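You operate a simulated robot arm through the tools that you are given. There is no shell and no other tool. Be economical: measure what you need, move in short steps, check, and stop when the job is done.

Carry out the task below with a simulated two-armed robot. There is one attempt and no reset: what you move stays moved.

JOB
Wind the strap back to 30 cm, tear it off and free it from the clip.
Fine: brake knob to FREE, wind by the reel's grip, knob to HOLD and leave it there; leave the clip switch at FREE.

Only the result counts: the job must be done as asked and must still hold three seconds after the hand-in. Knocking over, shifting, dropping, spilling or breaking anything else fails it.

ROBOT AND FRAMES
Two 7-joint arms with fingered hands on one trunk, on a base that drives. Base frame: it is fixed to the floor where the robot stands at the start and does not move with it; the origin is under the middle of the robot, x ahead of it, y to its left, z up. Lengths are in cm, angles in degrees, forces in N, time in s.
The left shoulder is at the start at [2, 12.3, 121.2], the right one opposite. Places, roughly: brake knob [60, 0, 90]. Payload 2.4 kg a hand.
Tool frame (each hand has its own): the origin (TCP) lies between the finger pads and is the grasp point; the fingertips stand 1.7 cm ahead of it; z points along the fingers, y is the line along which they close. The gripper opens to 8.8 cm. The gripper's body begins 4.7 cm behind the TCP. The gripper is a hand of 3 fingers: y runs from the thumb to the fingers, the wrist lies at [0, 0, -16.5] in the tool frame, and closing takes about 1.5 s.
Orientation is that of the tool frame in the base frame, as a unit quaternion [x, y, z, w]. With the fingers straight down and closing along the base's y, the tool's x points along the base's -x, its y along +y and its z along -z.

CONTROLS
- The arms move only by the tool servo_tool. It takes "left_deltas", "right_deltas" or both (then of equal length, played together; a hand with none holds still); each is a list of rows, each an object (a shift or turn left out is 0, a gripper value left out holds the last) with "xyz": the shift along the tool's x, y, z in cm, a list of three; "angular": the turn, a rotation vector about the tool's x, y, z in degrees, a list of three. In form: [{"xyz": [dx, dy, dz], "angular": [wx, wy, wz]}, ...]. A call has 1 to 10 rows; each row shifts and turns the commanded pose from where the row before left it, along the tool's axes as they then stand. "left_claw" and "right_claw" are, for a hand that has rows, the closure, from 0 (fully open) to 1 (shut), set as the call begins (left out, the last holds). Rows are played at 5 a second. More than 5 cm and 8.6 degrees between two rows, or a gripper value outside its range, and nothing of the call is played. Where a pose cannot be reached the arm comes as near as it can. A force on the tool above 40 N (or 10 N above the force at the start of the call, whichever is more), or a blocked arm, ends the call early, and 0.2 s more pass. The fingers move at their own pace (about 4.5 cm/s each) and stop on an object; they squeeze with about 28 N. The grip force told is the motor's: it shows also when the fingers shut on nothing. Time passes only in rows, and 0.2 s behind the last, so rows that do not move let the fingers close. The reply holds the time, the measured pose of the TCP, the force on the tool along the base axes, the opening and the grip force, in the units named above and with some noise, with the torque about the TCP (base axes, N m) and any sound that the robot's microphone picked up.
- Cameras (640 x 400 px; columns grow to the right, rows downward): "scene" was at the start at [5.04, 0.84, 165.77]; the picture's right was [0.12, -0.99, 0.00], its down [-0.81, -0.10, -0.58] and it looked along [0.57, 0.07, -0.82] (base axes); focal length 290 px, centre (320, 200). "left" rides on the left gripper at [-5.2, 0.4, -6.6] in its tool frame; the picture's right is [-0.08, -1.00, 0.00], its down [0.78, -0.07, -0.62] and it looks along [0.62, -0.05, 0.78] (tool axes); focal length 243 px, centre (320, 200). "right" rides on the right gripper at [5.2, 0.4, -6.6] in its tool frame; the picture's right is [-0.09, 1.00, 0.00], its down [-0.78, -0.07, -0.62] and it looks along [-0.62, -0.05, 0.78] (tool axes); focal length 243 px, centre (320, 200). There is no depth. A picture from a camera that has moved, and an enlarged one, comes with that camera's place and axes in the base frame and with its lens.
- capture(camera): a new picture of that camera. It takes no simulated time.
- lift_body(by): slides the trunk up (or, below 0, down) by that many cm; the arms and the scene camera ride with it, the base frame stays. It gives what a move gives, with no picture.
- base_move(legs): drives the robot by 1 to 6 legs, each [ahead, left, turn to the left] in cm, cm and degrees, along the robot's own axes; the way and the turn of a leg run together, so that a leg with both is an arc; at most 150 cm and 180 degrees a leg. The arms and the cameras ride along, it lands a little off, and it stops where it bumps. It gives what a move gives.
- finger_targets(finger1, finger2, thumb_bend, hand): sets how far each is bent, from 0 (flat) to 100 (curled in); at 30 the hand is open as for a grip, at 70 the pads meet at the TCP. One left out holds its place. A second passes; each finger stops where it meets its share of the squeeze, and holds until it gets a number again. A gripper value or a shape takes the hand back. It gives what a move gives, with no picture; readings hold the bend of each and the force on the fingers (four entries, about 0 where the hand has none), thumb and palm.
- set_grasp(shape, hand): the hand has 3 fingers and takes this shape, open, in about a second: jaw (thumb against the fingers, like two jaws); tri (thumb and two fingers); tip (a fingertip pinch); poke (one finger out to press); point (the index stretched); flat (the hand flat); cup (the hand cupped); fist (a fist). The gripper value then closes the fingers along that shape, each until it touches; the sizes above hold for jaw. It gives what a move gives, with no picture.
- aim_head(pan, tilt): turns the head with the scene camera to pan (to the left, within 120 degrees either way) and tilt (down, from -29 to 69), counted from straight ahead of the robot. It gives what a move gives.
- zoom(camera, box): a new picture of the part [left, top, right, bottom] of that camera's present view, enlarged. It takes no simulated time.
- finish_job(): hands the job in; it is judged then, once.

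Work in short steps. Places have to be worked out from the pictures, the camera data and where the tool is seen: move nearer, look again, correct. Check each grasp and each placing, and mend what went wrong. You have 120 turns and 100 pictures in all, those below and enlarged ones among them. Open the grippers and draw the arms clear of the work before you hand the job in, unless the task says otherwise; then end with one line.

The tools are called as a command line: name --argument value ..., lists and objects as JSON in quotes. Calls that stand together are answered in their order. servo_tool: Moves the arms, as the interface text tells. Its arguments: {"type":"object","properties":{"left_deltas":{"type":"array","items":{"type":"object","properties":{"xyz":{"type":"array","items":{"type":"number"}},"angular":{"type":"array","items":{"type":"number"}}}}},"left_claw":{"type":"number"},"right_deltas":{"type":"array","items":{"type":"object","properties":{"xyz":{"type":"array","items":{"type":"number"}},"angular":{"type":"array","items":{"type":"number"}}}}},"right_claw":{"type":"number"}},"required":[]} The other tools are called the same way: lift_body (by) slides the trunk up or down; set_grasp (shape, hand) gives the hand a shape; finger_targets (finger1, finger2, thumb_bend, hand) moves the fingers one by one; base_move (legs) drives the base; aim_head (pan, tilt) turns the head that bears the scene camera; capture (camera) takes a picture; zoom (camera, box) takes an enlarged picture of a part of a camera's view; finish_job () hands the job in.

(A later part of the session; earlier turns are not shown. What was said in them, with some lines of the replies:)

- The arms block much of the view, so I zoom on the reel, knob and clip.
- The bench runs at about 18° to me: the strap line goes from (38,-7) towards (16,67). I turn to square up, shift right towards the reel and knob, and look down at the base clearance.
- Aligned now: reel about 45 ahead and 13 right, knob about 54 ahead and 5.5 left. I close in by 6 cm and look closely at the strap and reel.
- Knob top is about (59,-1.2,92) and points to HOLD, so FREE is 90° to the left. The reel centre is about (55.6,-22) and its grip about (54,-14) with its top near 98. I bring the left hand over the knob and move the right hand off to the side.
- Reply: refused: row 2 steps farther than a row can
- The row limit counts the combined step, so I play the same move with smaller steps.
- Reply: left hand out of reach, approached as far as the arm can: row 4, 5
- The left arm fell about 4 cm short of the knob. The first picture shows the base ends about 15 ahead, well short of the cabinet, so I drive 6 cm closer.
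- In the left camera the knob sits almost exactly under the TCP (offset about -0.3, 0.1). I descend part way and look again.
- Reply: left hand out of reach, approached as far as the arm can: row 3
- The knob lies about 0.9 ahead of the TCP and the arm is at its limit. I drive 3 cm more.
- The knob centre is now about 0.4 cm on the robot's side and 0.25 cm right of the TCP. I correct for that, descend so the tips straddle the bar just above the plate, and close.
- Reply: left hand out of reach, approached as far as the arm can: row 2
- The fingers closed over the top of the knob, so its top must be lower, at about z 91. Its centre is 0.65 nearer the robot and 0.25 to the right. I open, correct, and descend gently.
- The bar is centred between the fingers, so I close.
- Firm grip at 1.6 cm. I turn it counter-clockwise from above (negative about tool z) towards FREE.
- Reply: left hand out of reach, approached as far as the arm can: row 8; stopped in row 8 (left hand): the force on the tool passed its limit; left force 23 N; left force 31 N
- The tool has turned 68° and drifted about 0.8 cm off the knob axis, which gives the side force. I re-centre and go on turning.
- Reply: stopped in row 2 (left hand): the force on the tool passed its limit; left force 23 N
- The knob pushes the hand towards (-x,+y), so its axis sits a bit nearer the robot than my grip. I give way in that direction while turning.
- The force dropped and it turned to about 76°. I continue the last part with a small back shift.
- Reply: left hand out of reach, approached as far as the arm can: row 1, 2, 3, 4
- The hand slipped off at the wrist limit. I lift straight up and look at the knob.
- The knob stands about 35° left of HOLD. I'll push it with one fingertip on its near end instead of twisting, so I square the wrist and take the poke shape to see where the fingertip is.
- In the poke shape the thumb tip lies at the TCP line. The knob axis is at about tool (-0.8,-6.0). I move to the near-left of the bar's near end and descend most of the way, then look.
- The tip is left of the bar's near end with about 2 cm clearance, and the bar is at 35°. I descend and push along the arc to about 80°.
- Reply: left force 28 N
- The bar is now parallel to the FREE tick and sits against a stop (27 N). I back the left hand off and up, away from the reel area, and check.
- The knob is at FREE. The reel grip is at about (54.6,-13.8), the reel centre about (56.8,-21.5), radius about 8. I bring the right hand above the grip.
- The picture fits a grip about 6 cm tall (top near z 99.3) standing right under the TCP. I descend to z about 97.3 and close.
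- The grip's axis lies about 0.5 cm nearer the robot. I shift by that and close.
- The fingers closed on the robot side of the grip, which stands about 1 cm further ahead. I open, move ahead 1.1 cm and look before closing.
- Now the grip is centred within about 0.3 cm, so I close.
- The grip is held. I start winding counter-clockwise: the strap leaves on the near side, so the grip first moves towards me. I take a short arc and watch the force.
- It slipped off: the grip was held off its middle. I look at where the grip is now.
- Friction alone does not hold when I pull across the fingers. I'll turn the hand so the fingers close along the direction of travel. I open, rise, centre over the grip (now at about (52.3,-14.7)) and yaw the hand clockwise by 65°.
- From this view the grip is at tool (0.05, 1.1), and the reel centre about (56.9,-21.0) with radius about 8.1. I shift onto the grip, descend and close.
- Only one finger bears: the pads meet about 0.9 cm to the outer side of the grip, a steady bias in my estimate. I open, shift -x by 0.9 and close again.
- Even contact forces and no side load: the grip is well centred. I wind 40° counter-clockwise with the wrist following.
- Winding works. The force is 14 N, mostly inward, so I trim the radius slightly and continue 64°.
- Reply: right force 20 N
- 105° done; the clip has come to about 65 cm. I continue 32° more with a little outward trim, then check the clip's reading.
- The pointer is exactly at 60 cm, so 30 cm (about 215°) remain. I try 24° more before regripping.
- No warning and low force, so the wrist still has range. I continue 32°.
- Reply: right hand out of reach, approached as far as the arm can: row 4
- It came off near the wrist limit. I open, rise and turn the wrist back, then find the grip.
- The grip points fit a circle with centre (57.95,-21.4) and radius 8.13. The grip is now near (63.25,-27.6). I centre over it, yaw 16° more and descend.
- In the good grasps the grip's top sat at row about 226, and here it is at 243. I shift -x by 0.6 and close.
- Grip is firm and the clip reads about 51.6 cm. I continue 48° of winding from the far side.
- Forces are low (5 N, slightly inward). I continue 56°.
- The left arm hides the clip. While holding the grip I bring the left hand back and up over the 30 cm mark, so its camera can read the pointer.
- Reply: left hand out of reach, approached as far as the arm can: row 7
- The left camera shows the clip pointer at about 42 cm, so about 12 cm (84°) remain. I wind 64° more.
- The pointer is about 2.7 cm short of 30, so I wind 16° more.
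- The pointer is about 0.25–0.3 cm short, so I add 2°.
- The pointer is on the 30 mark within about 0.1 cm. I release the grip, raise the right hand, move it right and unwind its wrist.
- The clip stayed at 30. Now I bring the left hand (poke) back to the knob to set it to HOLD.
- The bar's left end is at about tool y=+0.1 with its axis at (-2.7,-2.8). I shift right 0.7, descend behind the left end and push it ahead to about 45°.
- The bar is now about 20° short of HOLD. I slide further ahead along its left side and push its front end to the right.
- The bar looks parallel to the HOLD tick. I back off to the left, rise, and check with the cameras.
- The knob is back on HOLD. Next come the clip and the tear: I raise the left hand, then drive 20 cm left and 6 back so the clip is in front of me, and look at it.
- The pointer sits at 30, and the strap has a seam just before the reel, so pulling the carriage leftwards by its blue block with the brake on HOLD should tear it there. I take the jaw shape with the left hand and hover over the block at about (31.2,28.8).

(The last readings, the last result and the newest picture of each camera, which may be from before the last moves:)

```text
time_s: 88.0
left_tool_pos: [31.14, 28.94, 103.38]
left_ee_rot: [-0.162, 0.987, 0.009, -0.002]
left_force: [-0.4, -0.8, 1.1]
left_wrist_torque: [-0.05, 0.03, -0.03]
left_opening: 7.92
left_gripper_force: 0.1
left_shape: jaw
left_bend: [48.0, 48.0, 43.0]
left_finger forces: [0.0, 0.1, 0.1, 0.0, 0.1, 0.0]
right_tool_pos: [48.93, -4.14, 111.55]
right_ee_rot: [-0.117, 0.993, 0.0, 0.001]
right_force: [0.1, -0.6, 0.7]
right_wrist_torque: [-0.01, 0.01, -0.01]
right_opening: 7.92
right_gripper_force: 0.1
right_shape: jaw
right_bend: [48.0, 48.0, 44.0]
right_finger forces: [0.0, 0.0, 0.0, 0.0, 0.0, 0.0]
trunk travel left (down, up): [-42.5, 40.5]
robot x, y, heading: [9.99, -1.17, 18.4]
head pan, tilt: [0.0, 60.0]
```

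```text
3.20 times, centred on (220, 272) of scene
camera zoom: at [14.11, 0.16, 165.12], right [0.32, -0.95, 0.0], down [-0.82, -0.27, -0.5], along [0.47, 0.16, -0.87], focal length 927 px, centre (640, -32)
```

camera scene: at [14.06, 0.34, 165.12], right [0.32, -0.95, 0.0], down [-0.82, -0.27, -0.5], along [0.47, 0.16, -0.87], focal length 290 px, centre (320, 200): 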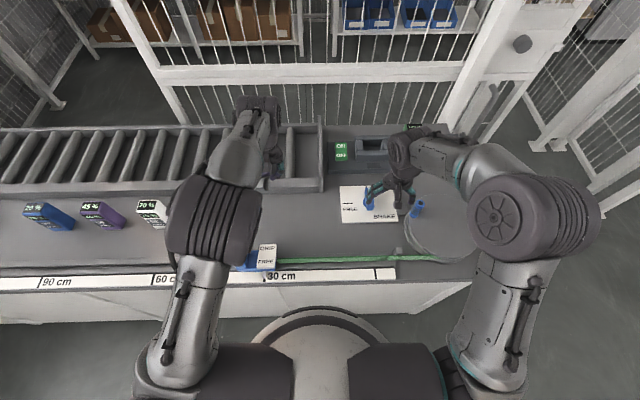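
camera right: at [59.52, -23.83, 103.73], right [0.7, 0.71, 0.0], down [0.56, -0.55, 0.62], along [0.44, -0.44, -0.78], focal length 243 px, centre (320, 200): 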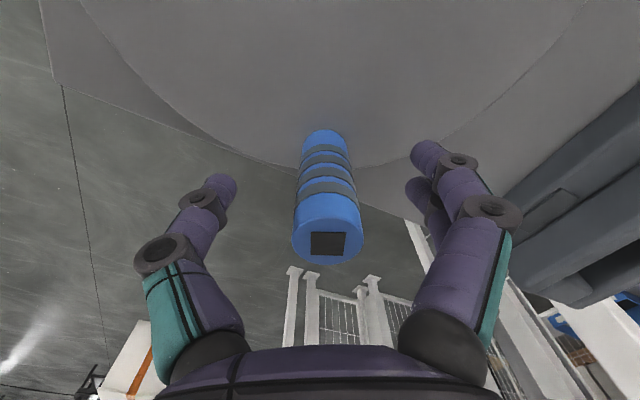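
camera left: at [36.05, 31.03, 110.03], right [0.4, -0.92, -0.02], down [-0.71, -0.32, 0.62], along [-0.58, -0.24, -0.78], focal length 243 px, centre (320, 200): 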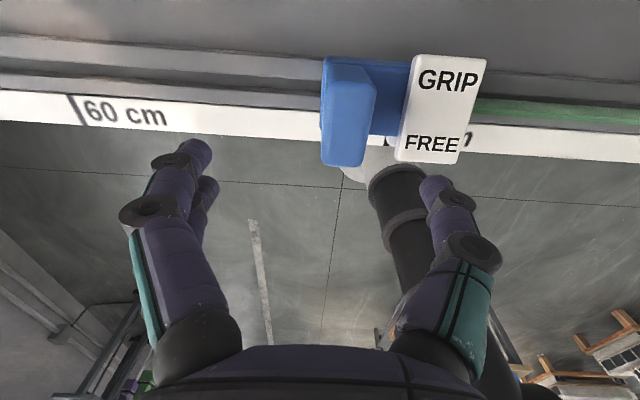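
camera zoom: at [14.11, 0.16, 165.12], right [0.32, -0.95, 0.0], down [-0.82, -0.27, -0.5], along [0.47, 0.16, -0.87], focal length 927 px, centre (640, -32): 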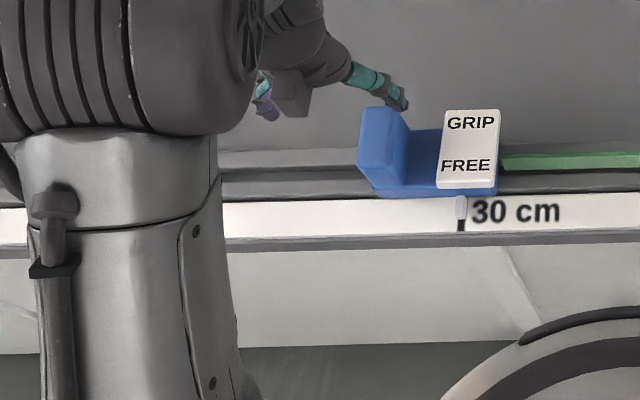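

The block spans about y -3.2 to 0, and the gap before the switch card is centred near y=-4.1. With the hand wide open the thumb is nearly vertical at y about -4.5, so I shift +0.4 and lower it towards the gap, then look.

servo_tool --left_deltas '[{"xyz": [0.2, 0.4, 2]}, {"xyz": [0, 0, 2.5]}, {}]' --left_claw 0.1

capture --camera "left"

zoom --camera "scene" --box '[190, 230, 310, 305]'

```text
time_s: 88.8
left_tool_pos: [30.66, 29.27, 98.95]
left_ee_rot: [-0.162, 0.987, 0.007, -0.003]
left_force: [-0.6, -0.3, 0.9]
left_wrist_torque: [0.0, -0.02, -0.04]
left_opening: 7.93
left_gripper_force: 0.0
left_shape: jaw
left_bend: [48.0, 48.0, 43.0]
left_finger forces: [0.1, 0.0, 0.0, 0.1, 0.0, 0.1]
right_tool_pos: [48.9, -4.2, 111.68]
right_ee_rot: [-0.118, 0.993, 0.0, 0.001]
right_force: [-0.9, 0.3, 0.5]
right_wrist_torque: [0.01, -0.01, 0.0]
right_opening: 7.93
right_gripper_force: 0.0
right_shape: jaw
right_bend: [48.0, 48.0, 44.0]
right_finger forces: [0.1, 0.1, 0.0, 0.1, 0.0, 0.1]
trunk travel left (down, up): [-42.5, 40.5]
robot x, y, heading: [9.95, -1.02, 18.5]
head pan, tilt: [0.0, 60.0]
```

```text
22 pictures are left
camera left: at [35.65, 31.38, 105.54], right [0.4, -0.92, -0.02], down [-0.71, -0.32, 0.62], along [-0.57, -0.24, -0.78], focal length 243 px, centre (320, 200)
```

left: 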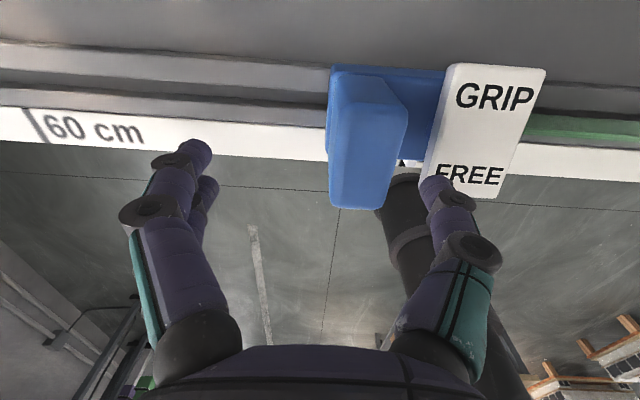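

```text
5.33 times, centred on (250, 268) of scene
camera zoom: at [14.09, 0.18, 165.12], right [0.32, -0.95, 0.0], down [-0.82, -0.27, -0.5], along [0.47, 0.16, -0.87], focal length 1544 px, centre (693, -160)
```

zoom: 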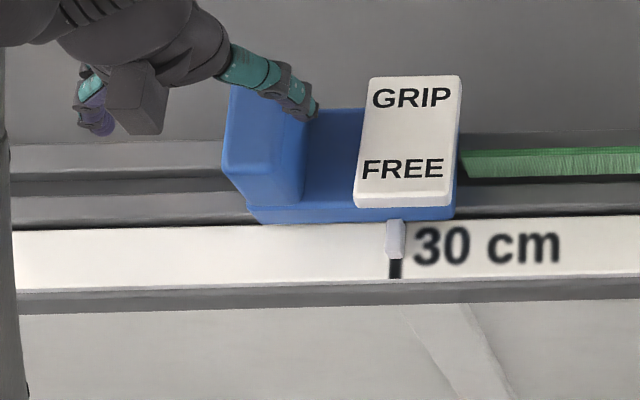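

Combining both views, the block top is near z 95 with its right face at y about -3.9, and the card's left edge at y about -6.2. The thumb should sit at about -4.9, so I shift -0.4 and lower it into the gap.

servo_tool --left_deltas '[{"xyz": [0, -0.4, 0]}, {"xyz": [0, 0, 1.5]}, {"xyz": [0, 0, 1.2]}, {"xyz": [0, 0, 1.0]}, {}]' --left_claw 0.1

capture --camera "left"

zoom --camera "scene" --box '[190, 230, 310, 305]'

```text
time_s: 90.0
left_tool_pos: [30.8, 29.0, 95.27]
left_ee_rot: [-0.162, 0.987, 0.009, -0.002]
left_force: [0.8, -0.7, 0.5]
left_wrist_torque: [0.0, 0.01, -0.04]
left_opening: 7.96
left_gripper_force: 0.0
left_shape: jaw
left_bend: [48.0, 48.0, 43.0]
left_finger forces: [0.1, 0.0, 0.1, 0.0, 0.0, 0.0]
right_tool_pos: [48.83, -4.21, 111.63]
right_ee_rot: [-0.117, 0.993, 0.001, 0.0]
right_force: [-0.4, -0.5, 0.2]
right_wrist_torque: [0.01, 0.05, -0.01]
right_opening: 7.94
right_gripper_force: 0.0
right_shape: jaw
right_bend: [48.0, 48.0, 44.0]
right_finger forces: [0.0, 0.1, 0.0, 0.0, 0.0, 0.1]
trunk travel left (down, up): [-42.5, 40.5]
robot x, y, heading: [9.58, -1.37, 18.3]
head pan, tilt: [0.0, 60.0]
```

```text
20 pictures are left
camera left: at [35.72, 31.08, 101.89], right [0.4, -0.92, -0.02], down [-0.71, -0.32, 0.62], along [-0.58, -0.24, -0.78], focal length 243 px, centre (320, 200)
```

left: 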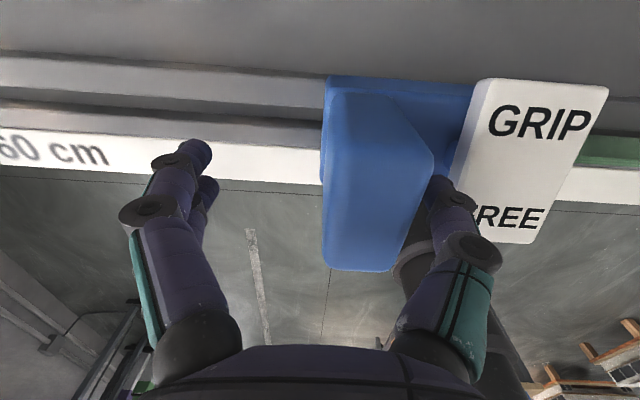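

```text
5.33 times, centred on (250, 268) of scene
camera zoom: at [14.1, 0.18, 165.12], right [0.32, -0.95, 0.0], down [-0.82, -0.27, -0.5], along [0.47, 0.16, -0.87], focal length 1544 px, centre (693, -160)
```

zoom: 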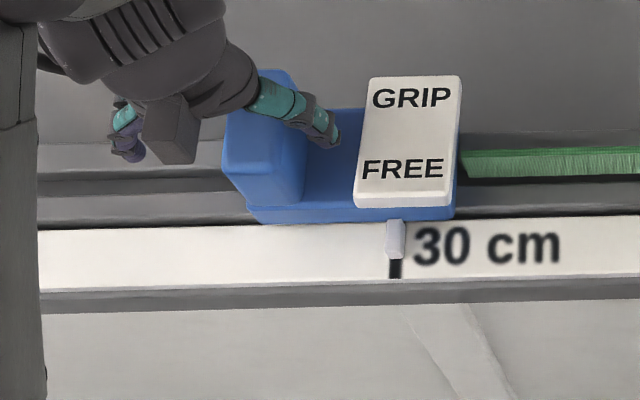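

The thumb is in the gap. I go 1.1 cm deeper, then close so the block is held between thumb and fingers.

servo_tool --left_deltas '[{"xyz": [0, 0, 0.6]}, {"xyz": [0, 0, 0.5]}, {}]' --left_claw 0.1

servo_tool --left_deltas '[{}, {}, {}, {}, {}, {}]' --left_claw 1

capture --camera "left"

```text
time_s: 90.8
left_tool_pos: [30.67, 29.1, 94.18]
left_ee_rot: [-0.163, 0.987, 0.008, -0.003]
left_force: [0.2, 0.7, 0.3]
left_wrist_torque: [-0.01, -0.02, 0.0]
left_opening: 7.93
left_gripper_force: 0.1
left_shape: jaw
left_bend: [48.0, 48.0, 43.0]
left_finger forces: [0.0, 0.1, 0.0, 0.0, 0.1, 0.0]
right_tool_pos: [48.93, -4.14, 111.65]
right_ee_rot: [-0.117, 0.993, 0.0, 0.001]
right_force: [0.6, 0.5, -0.1]
right_wrist_torque: [0.01, 0.04, 0.01]
right_opening: 7.92
right_gripper_force: 0.0
right_shape: jaw
right_bend: [48.0, 48.0, 44.0]
right_finger forces: [0.1, 0.0, 0.0, 0.1, 0.1, 0.0]
trunk travel left (down, up): [-42.5, 40.5]
robot x, y, heading: [9.58, -1.19, 18.7]
head pan, tilt: [0.0, 60.0]
```

```text
time_s: 92.2
left_tool_pos: [30.68, 28.92, 94.13]
left_ee_rot: [-0.163, 0.987, 0.009, -0.002]
left_force: [0.8, -1.0, -1.4]
left_wrist_torque: [0.02, -0.01, 0.05]
left_opening: 2.29
left_gripper_force: 28.2
left_shape: jaw
left_bend: [63.0, 62.0, 69.0]
left_finger forces: [12.2, 12.1, 0.1, 0.0, 25.7, 0.0]
right_tool_pos: [48.95, -4.26, 111.6]
right_ee_rot: [-0.117, 0.993, 0.0, 0.001]
right_force: [-0.1, -0.2, 0.3]
right_wrist_torque: [-0.02, -0.03, 0.05]
right_opening: 7.92
right_gripper_force: 0.0
right_shape: jaw
right_bend: [48.0, 48.0, 44.0]
right_finger forces: [0.0, 0.1, 0.0, 0.0, 0.0, 0.0]
trunk travel left (down, up): [-42.5, 40.5]
robot x, y, heading: [9.82, -1.38, 18.3]
head pan, tilt: [0.0, 60.0]
```

```text
18 pictures are left
camera left: at [35.75, 31.1, 100.78], right [0.4, -0.92, -0.02], down [-0.71, -0.32, 0.62], along [-0.58, -0.24, -0.78], focal length 243 px, centre (320, 200)
```

left: 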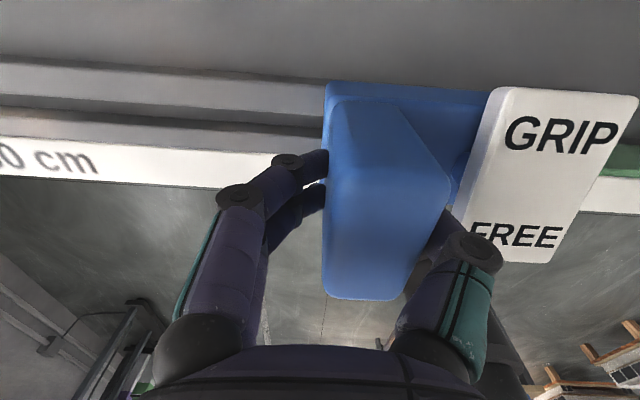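

The block is held (2.3 cm between the pads, 25 N). I pull along the rail to the left in small steps.

servo_tool --left_deltas '[{"xyz": [0, 0.3, 0]}, {"xyz": [0, 0.3, 0]}, {"xyz": [0, 0.4, 0]}, {"xyz": [0, 0.5, 0]}, {"xyz": [0, 0.5, 0]}, {}]' --left_claw 1

capture --camera "scene"

```text
time_s: 93.6
left_tool_pos: [30.12, 31.02, 94.21]
left_ee_rot: [-0.164, 0.986, 0.008, -0.002]
left_force: [-2.9, 0.6, -2.7]
left_wrist_torque: [0.02, 0.05, -0.05]
left_opening: 2.27
left_gripper_force: 28.1
left_shape: jaw
left_bend: [62.0, 62.0, 69.0]
left_finger forces: [14.1, 13.9, 0.0, 0.1, 26.2, 0.0]
right_tool_pos: [48.86, -4.08, 111.71]
right_ee_rot: [-0.118, 0.993, 0.001, 0.0]
right_force: [-0.7, -0.2, 0.5]
right_wrist_torque: [0.0, -0.04, -0.02]
right_opening: 7.9
right_gripper_force: 0.0
right_shape: jaw
right_bend: [48.0, 48.0, 44.0]
right_finger forces: [0.0, 0.1, 0.0, 0.0, 0.0, 0.0]
trunk travel left (down, up): [-42.5, 40.5]
robot x, y, heading: [10.23, -0.98, 18.2]
head pan, tilt: [0.0, 60.0]
```

```text
17 pictures are left
camera scene: at [14.04, 0.28, 165.13], right [0.32, -0.95, 0.0], down [-0.82, -0.27, -0.5], along [0.47, 0.16, -0.87], focal length 290 px, centre (320, 200)
```

scene: 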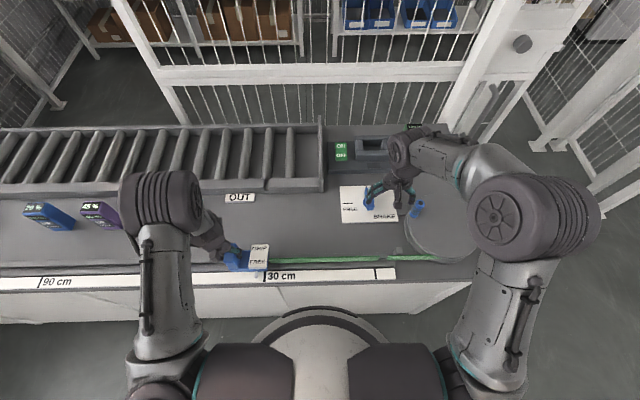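

The block moved 2 cm with little force. I check whether the strap tore or the reel turned.

zoom --camera "scene" --box '[230, 220, 470, 310]'

```text
2.67 times, centred on (350, 265) of scene
camera zoom: at [14.04, 0.28, 165.13], right [0.32, -0.95, 0.0], down [-0.82, -0.27, -0.5], along [0.47, 0.16, -0.87], focal length 772 px, centre (240, 27)
```

zoom: 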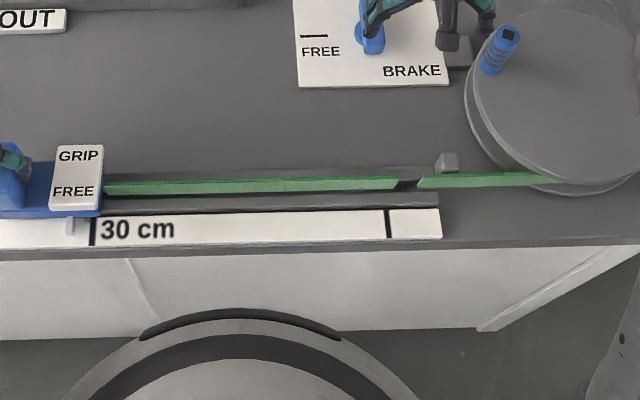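

The strap has torn cleanly at the seam and the reel did not move. I open the left hand, rise, take the poke shape and move above the FREE half of the switch.

servo_tool --left_deltas '[{}, {}, {}, {"xyz": [0, 0, -2]}, {"xyz": [0, 0, -3]}, {"xyz": [0, 0, -3]}, {"xyz": [1, -3.8, 0]}, {"xyz": [0.7, -3.8, 0]}, {}]' --left_claw 0.1

set_grasp --hand "left" --shape "poke"

capture --camera "left"

zoom --camera "scene" --box '[190, 210, 330, 298]'

```text
time_s: 95.6
left_tool_pos: [31.14, 23.05, 102.17]
left_ee_rot: [-0.164, 0.986, 0.009, -0.002]
left_force: [0.3, -0.2, 0.3]
left_wrist_torque: [-0.01, 0.0, -0.01]
left_opening: 7.91
left_gripper_force: 0.0
left_shape: jaw
left_bend: [48.0, 48.0, 44.0]
left_finger forces: [0.0, 0.0, 0.0, 0.0, 0.0, 0.0]
right_tool_pos: [48.98, -4.19, 111.58]
right_ee_rot: [-0.117, 0.993, 0.0, 0.001]
right_force: [0.3, 0.0, -0.2]
right_wrist_torque: [-0.01, -0.02, -0.02]
right_opening: 7.9
right_gripper_force: 0.1
right_shape: jaw
right_bend: [48.0, 48.0, 44.0]
right_finger forces: [0.0, 0.1, 0.0, 0.0, 0.0, 0.0]
trunk travel left (down, up): [-42.5, 40.5]
robot x, y, heading: [9.83, -1.43, 18.6]
head pan, tilt: [0.0, 60.0]
```

```text
time_s: 96.5
left_tool_pos: [31.14, 23.12, 102.14]
left_ee_rot: [-0.162, 0.987, 0.009, -0.003]
left_force: [-0.5, 0.4, 0.5]
left_wrist_torque: [-0.03, 0.0, 0.0]
left_opening: 0.02
left_gripper_force: 0.0
left_shape: poke
left_bend: [100.0, 100.0, 45.0]
left_finger forces: [0.0, 0.0, 0.1, 0.1, 0.0, 0.0]
right_tool_pos: [48.93, -4.24, 111.68]
right_ee_rot: [-0.117, 0.993, -0.001, 0.001]
right_force: [0.7, -0.6, -0.1]
right_wrist_torque: [0.02, -0.02, 0.01]
right_opening: 7.91
right_gripper_force: 0.1
right_shape: jaw
right_bend: [48.0, 48.0, 44.0]
right_finger forces: [0.0, 0.1, 0.0, 0.0, 0.1, 0.0]
trunk travel left (down, up): [-42.5, 40.5]
robot x, y, heading: [9.74, -1.62, 18.6]
head pan, tilt: [0.0, 60.0]
```

```text
15 pictures are left
camera left: at [36.06, 25.15, 108.77], right [0.4, -0.92, -0.02], down [-0.71, -0.32, 0.62], along [-0.58, -0.24, -0.78], focal length 243 px, centre (320, 200)
```

left: 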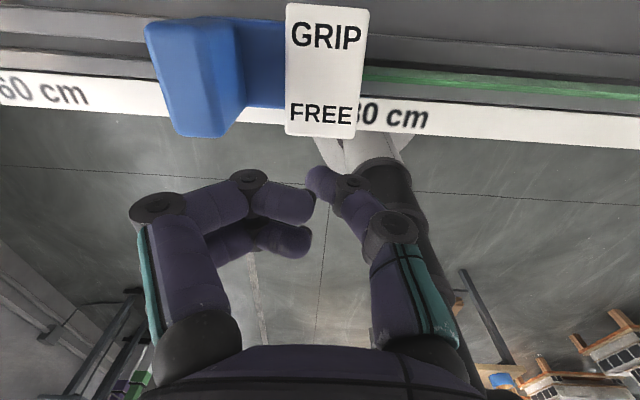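

```text
4.55 times, centred on (260, 254) of scene
camera zoom: at [14.11, 0.19, 165.12], right [0.32, -0.95, 0.0], down [-0.82, -0.27, -0.5], along [0.47, 0.16, -0.87], focal length 1316 px, centre (593, -46)
```

zoom: 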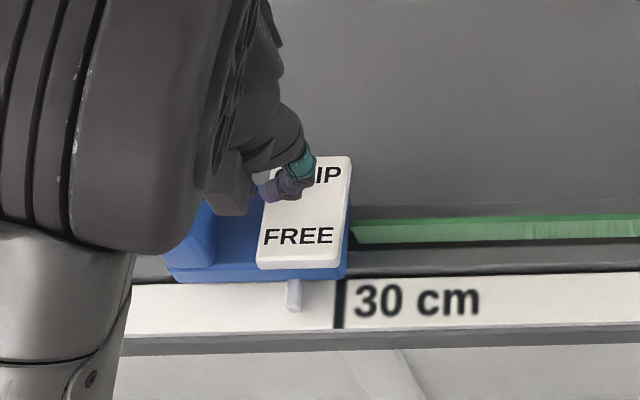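

The FREE label lies about 0.7 cm nearer the robot than the tip. I shift by that and press down in small steps.

servo_tool --left_deltas '[{"xyz": [0.8, 0, 1.5]}, {"xyz": [0, 0, 1.7]}, {"xyz": [0, 0, 1.2]}, {"xyz": [0, 0, 0.4]}, {"xyz": [0, 0, 0.4]}, {"xyz": [0, 0, 0.4]}, {}]'

zoom --camera "scene" --box '[190, 210, 330, 298]'

```text
time_s: 98.1
left_tool_pos: [30.25, 22.9, 96.38]
left_ee_rot: [-0.162, 0.987, 0.009, -0.003]
left_force: [-0.7, -0.1, 0.0]
left_wrist_torque: [-0.02, 0.02, -0.02]
left_opening: 0.0
left_gripper_force: 0.2
left_shape: poke
left_bend: [100.0, 100.0, 45.0]
left_finger forces: [0.1, 0.1, 0.1, 0.0, 0.0, 0.0]
right_tool_pos: [49.03, -4.23, 111.59]
right_ee_rot: [-0.116, 0.993, -0.001, 0.001]
right_force: [0.1, -0.1, 0.8]
right_wrist_torque: [-0.02, -0.01, 0.02]
right_opening: 7.91
right_gripper_force: 0.1
right_shape: jaw
right_bend: [48.0, 48.0, 44.0]
right_finger forces: [0.0, 0.0, 0.0, 0.1, 0.0, 0.0]
trunk travel left (down, up): [-42.5, 40.5]
robot x, y, heading: [9.76, -1.3, 18.4]
head pan, tilt: [0.0, 60.0]
```

```text
4.55 times, centred on (260, 254) of scene
camera zoom: at [14.1, 0.19, 165.12], right [0.32, -0.95, 0.0], down [-0.82, -0.27, -0.5], along [0.47, 0.16, -0.87], focal length 1316 px, centre (593, -46)
```

zoom: 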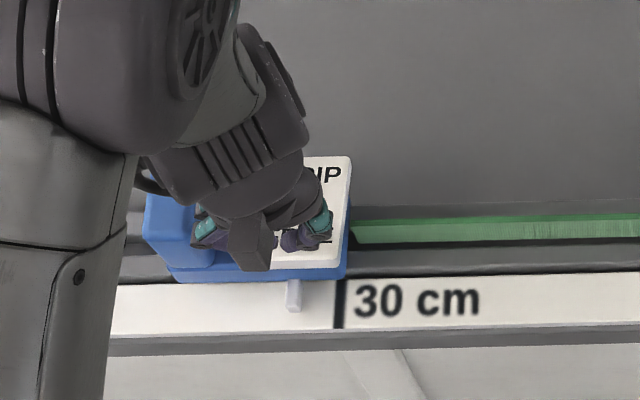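

The tip is over the FREE label but not yet touching. I press further.

servo_tool --left_deltas '[{"xyz": [0, 0, 0.4]}, {"xyz": [0, 0, 0.4]}, {"xyz": [0, 0, 0.4]}, {"xyz": [0, 0, 0.3]}, {}]'

capture --camera "left"

```text
time_s: 99.3
left_tool_pos: [30.15, 22.87, 94.92]
left_ee_rot: [-0.162, 0.987, 0.009, -0.002]
left_force: [-0.7, 0.8, 0.9]
left_wrist_torque: [-0.01, 0.02, 0.01]
left_opening: 0.0
left_gripper_force: 0.1
left_shape: poke
left_bend: [100.0, 100.0, 45.0]
left_finger forces: [0.0, 0.0, 0.1, 0.0, 1.4, 0.0]
right_tool_pos: [48.95, -4.09, 111.56]
right_ee_rot: [-0.116, 0.993, 0.0, 0.0]
right_force: [0.6, -0.1, 0.0]
right_wrist_torque: [0.0, 0.02, 0.01]
right_opening: 7.89
right_gripper_force: 0.0
right_shape: jaw
right_bend: [48.0, 48.0, 44.0]
right_finger forces: [0.0, 0.0, 0.0, 0.0, 0.0, 0.0]
trunk travel left (down, up): [-42.5, 40.5]
robot x, y, heading: [10.07, -1.24, 18.4]
head pan, tilt: [0.0, 60.0]
```

```text
12 pictures are left
camera left: at [35.19, 24.96, 101.62], right [0.4, -0.92, -0.02], down [-0.71, -0.32, 0.62], along [-0.58, -0.24, -0.78], focal length 243 px, centre (320, 200)
```

left: 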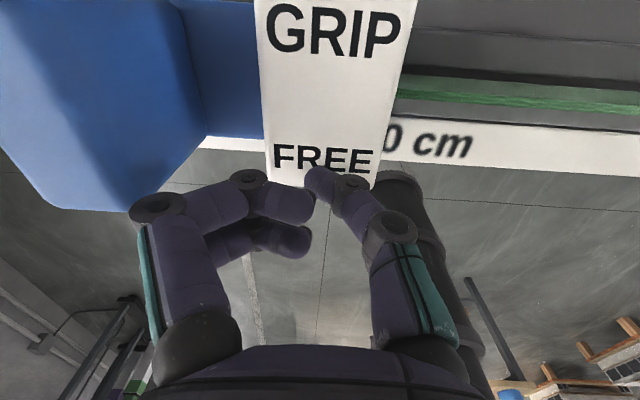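

Light contact (1.4 N) near the FREE edge. I press through.

servo_tool --left_deltas '[{"xyz": [-0.2, 0, 0.3]}, {"xyz": [0, 0, 0.3]}, {"xyz": [0, 0, 0.3]}, {"xyz": [0, 0, 0.2]}, {}]'

capture --camera "left"

```text
time_s: 100.5
left_tool_pos: [30.46, 22.8, 93.9]
left_ee_rot: [-0.162, 0.987, 0.009, -0.001]
left_force: [3.8, -1.9, 26.9]
left_wrist_torque: [0.19, -0.07, -0.07]
left_opening: 0.0
left_gripper_force: 0.0
left_shape: poke
left_bend: [100.0, 100.0, 95.0]
left_finger forces: [0.0, 0.1, 0.0, 0.0, 25.3, 0.0]
right_tool_pos: [48.86, -4.37, 111.68]
right_ee_rot: [-0.117, 0.993, 0.0, 0.0]
right_force: [0.4, 0.2, -1.0]
right_wrist_torque: [-0.01, -0.01, 0.0]
right_opening: 7.9
right_gripper_force: 0.1
right_shape: jaw
right_bend: [48.0, 48.0, 44.0]
right_finger forces: [0.0, 0.1, 0.1, 0.1, 0.1, 0.0]
trunk travel left (down, up): [-42.5, 40.5]
robot x, y, heading: [9.98, -1.3, 18.2]
head pan, tilt: [0.0, 60.0]
```

```text
11 pictures are left
camera left: at [35.36, 24.97, 100.59], right [0.4, -0.92, -0.02], down [-0.71, -0.32, 0.62], along [-0.57, -0.23, -0.78], focal length 243 px, centre (320, 200)
```

left: 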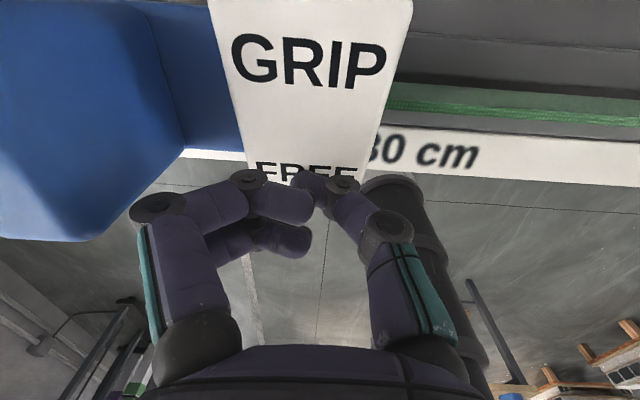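

It reached 27 N and the thumb yielded. The GRIP half now looks raised, so I rise and compare.

servo_tool --left_deltas '[{"xyz": [0, 0, -2]}, {"xyz": [0, 0, -4]}, {"xyz": [0, 3, -4]}, {"xyz": [0, 4, -2]}, {"xyz": [-2, 4, -1]}, {"xyz": [-2, 4, 0]}, {}]'

zoom --camera "scene" --box '[210, 220, 330, 295]'

```text
time_s: 102.1
left_tool_pos: [29.5, 38.19, 106.99]
left_ee_rot: [-0.162, 0.987, 0.009, -0.002]
left_force: [-0.7, 0.5, -0.4]
left_wrist_torque: [-0.02, 0.03, 0.03]
left_opening: 0.0
left_gripper_force: 0.0
left_shape: poke
left_bend: [100.0, 100.0, 45.0]
left_finger forces: [0.1, 0.1, 0.0, 0.0, 0.0, 0.0]
right_tool_pos: [48.76, -4.3, 111.64]
right_ee_rot: [-0.116, 0.993, 0.0, 0.0]
right_force: [-0.3, -0.9, -0.1]
right_wrist_torque: [-0.01, 0.0, -0.02]
right_opening: 7.92
right_gripper_force: 0.1
right_shape: jaw
right_bend: [48.0, 48.0, 44.0]
right_finger forces: [0.0, 0.1, 0.0, 0.0, 0.1, 0.1]
trunk travel left (down, up): [-42.5, 40.5]
robot x, y, heading: [9.68, -1.01, 18.3]
head pan, tilt: [0.0, 60.0]
```

```text
5.33 times, centred on (270, 258) of scene
camera zoom: at [14.1, 0.13, 165.12], right [0.32, -0.95, 0.0], down [-0.82, -0.27, -0.5], along [0.47, 0.16, -0.87], focal length 1544 px, centre (587, -107)
```

zoom: 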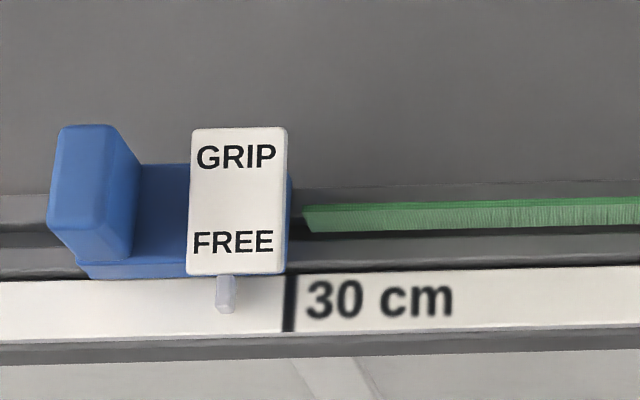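

The switch is now at FREE and there is a gap between strap end and clip. I check the whole strap and the knob.

zoom --camera "scene" --box '[230, 180, 470, 310]'

capture --camera "right"

```text
2.67 times, centred on (350, 245) of scene
camera zoom: at [14.1, 0.13, 165.12], right [0.32, -0.95, 0.0], down [-0.82, -0.27, -0.5], along [0.47, 0.16, -0.87], focal length 772 px, centre (240, 80)
```

zoom: 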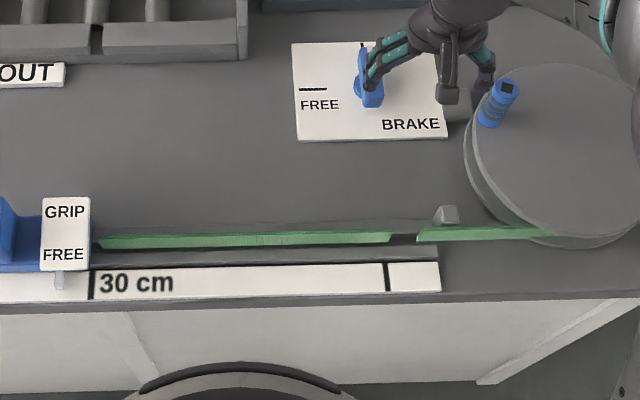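

```text
8 pictures are left
camera right: at [43.66, -5.01, 118.23], right [-0.15, 0.99, 0.0], down [0.77, 0.12, 0.62], along [0.62, 0.09, -0.78], focal length 243 px, centre (320, 200)
```

right: 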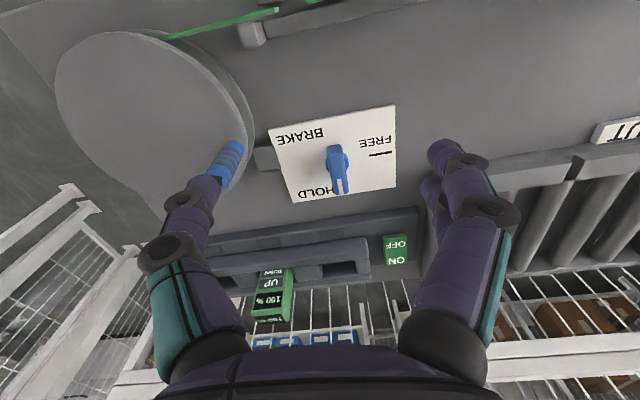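

The strap piece lies free and torn off, the knob is on HOLD and the switch on FREE. I raise both arms clear and open the left hand.

servo_tool --left_deltas '[{"xyz": [0, 0, -4]}, {"xyz": [0, 0, -4]}, {"xyz": [0, 0, -4]}, {}]' --right_deltas '[{"xyz": [0, 0, -4]}, {"xyz": [0, 0, -4]}, {"xyz": [0, 0, -4]}, {}]' --right_claw 0

set_grasp --hand "left" --shape "jaw"

zoom --camera "scene" --box '[200, 160, 460, 322]'

```text
time_s: 103.1
left_tool_pos: [29.51, 37.94, 119.18]
left_ee_rot: [-0.162, 0.987, 0.008, -0.001]
left_force: [0.5, -0.6, -0.5]
left_wrist_torque: [-0.03, -0.01, 0.04]
left_opening: 0.01
left_gripper_force: 0.0
left_shape: poke
left_bend: [100.0, 100.0, 45.0]
left_finger forces: [0.1, 0.1, 0.0, 0.0, 0.1, 0.0]
right_tool_pos: [48.99, -4.22, 123.68]
right_ee_rot: [-0.117, 0.993, 0.001, 0.0]
right_force: [-0.4, 0.8, -0.2]
right_wrist_torque: [-0.02, -0.01, -0.04]
right_opening: 8.81
right_gripper_force: 0.0
right_shape: jaw
right_bend: [30.0, 30.0, 30.0]
right_finger forces: [0.0, 0.0, 0.0, 0.1, 0.0, 0.0]
trunk travel left (down, up): [-42.5, 40.5]
robot x, y, heading: [9.77, -1.15, 18.4]
head pan, tilt: [0.0, 60.0]
```

```text
time_s: 104.0
left_tool_pos: [29.46, 37.97, 119.04]
left_ee_rot: [-0.162, 0.987, 0.009, -0.002]
left_force: [0.5, -0.6, 0.0]
left_wrist_torque: [-0.03, -0.01, 0.01]
left_opening: 8.81
left_gripper_force: 0.0
left_shape: jaw
left_bend: [30.0, 30.0, 30.0]
left_finger forces: [0.1, 0.1, 0.1, 0.0, 0.0, 0.0]
right_tool_pos: [48.98, -4.18, 123.48]
right_ee_rot: [-0.117, 0.993, -0.001, 0.001]
right_force: [-0.4, 0.4, -0.1]
right_wrist_torque: [-0.01, 0.03, 0.01]
right_opening: 8.79
right_gripper_force: 0.0
right_shape: jaw
right_bend: [30.0, 30.0, 30.0]
right_finger forces: [0.0, 0.1, 0.0, 0.0, 0.0, 0.0]
trunk travel left (down, up): [-42.5, 40.5]
robot x, y, heading: [9.83, -1.28, 18.4]
head pan, tilt: [0.0, 60.0]
```

```text
2.46 times, centred on (330, 241) of scene
camera zoom: at [14.1, 0.19, 165.12], right [0.32, -0.95, 0.0], down [-0.82, -0.27, -0.5], along [0.47, 0.16, -0.87], focal length 713 px, centre (295, 99)
```

zoom: 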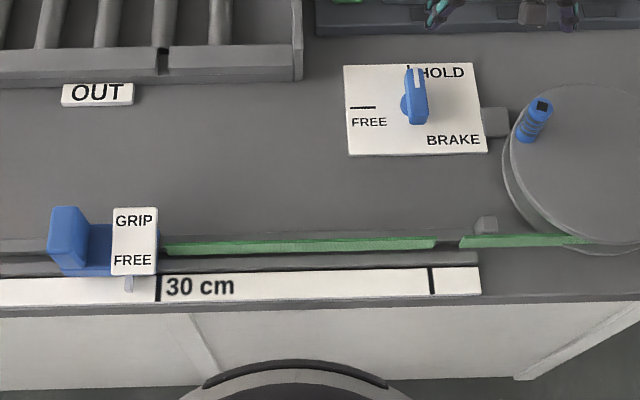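

Everything is in place and both arms are clear, so I hand the job in.

finish_job

```text
The job is handed in.
```

The strap was wound back to the 30 cm mark and torn off at its seam, and it now lies free of the clip; the brake knob is at HOLD, the clip switch at FREE, and the job is handed in.
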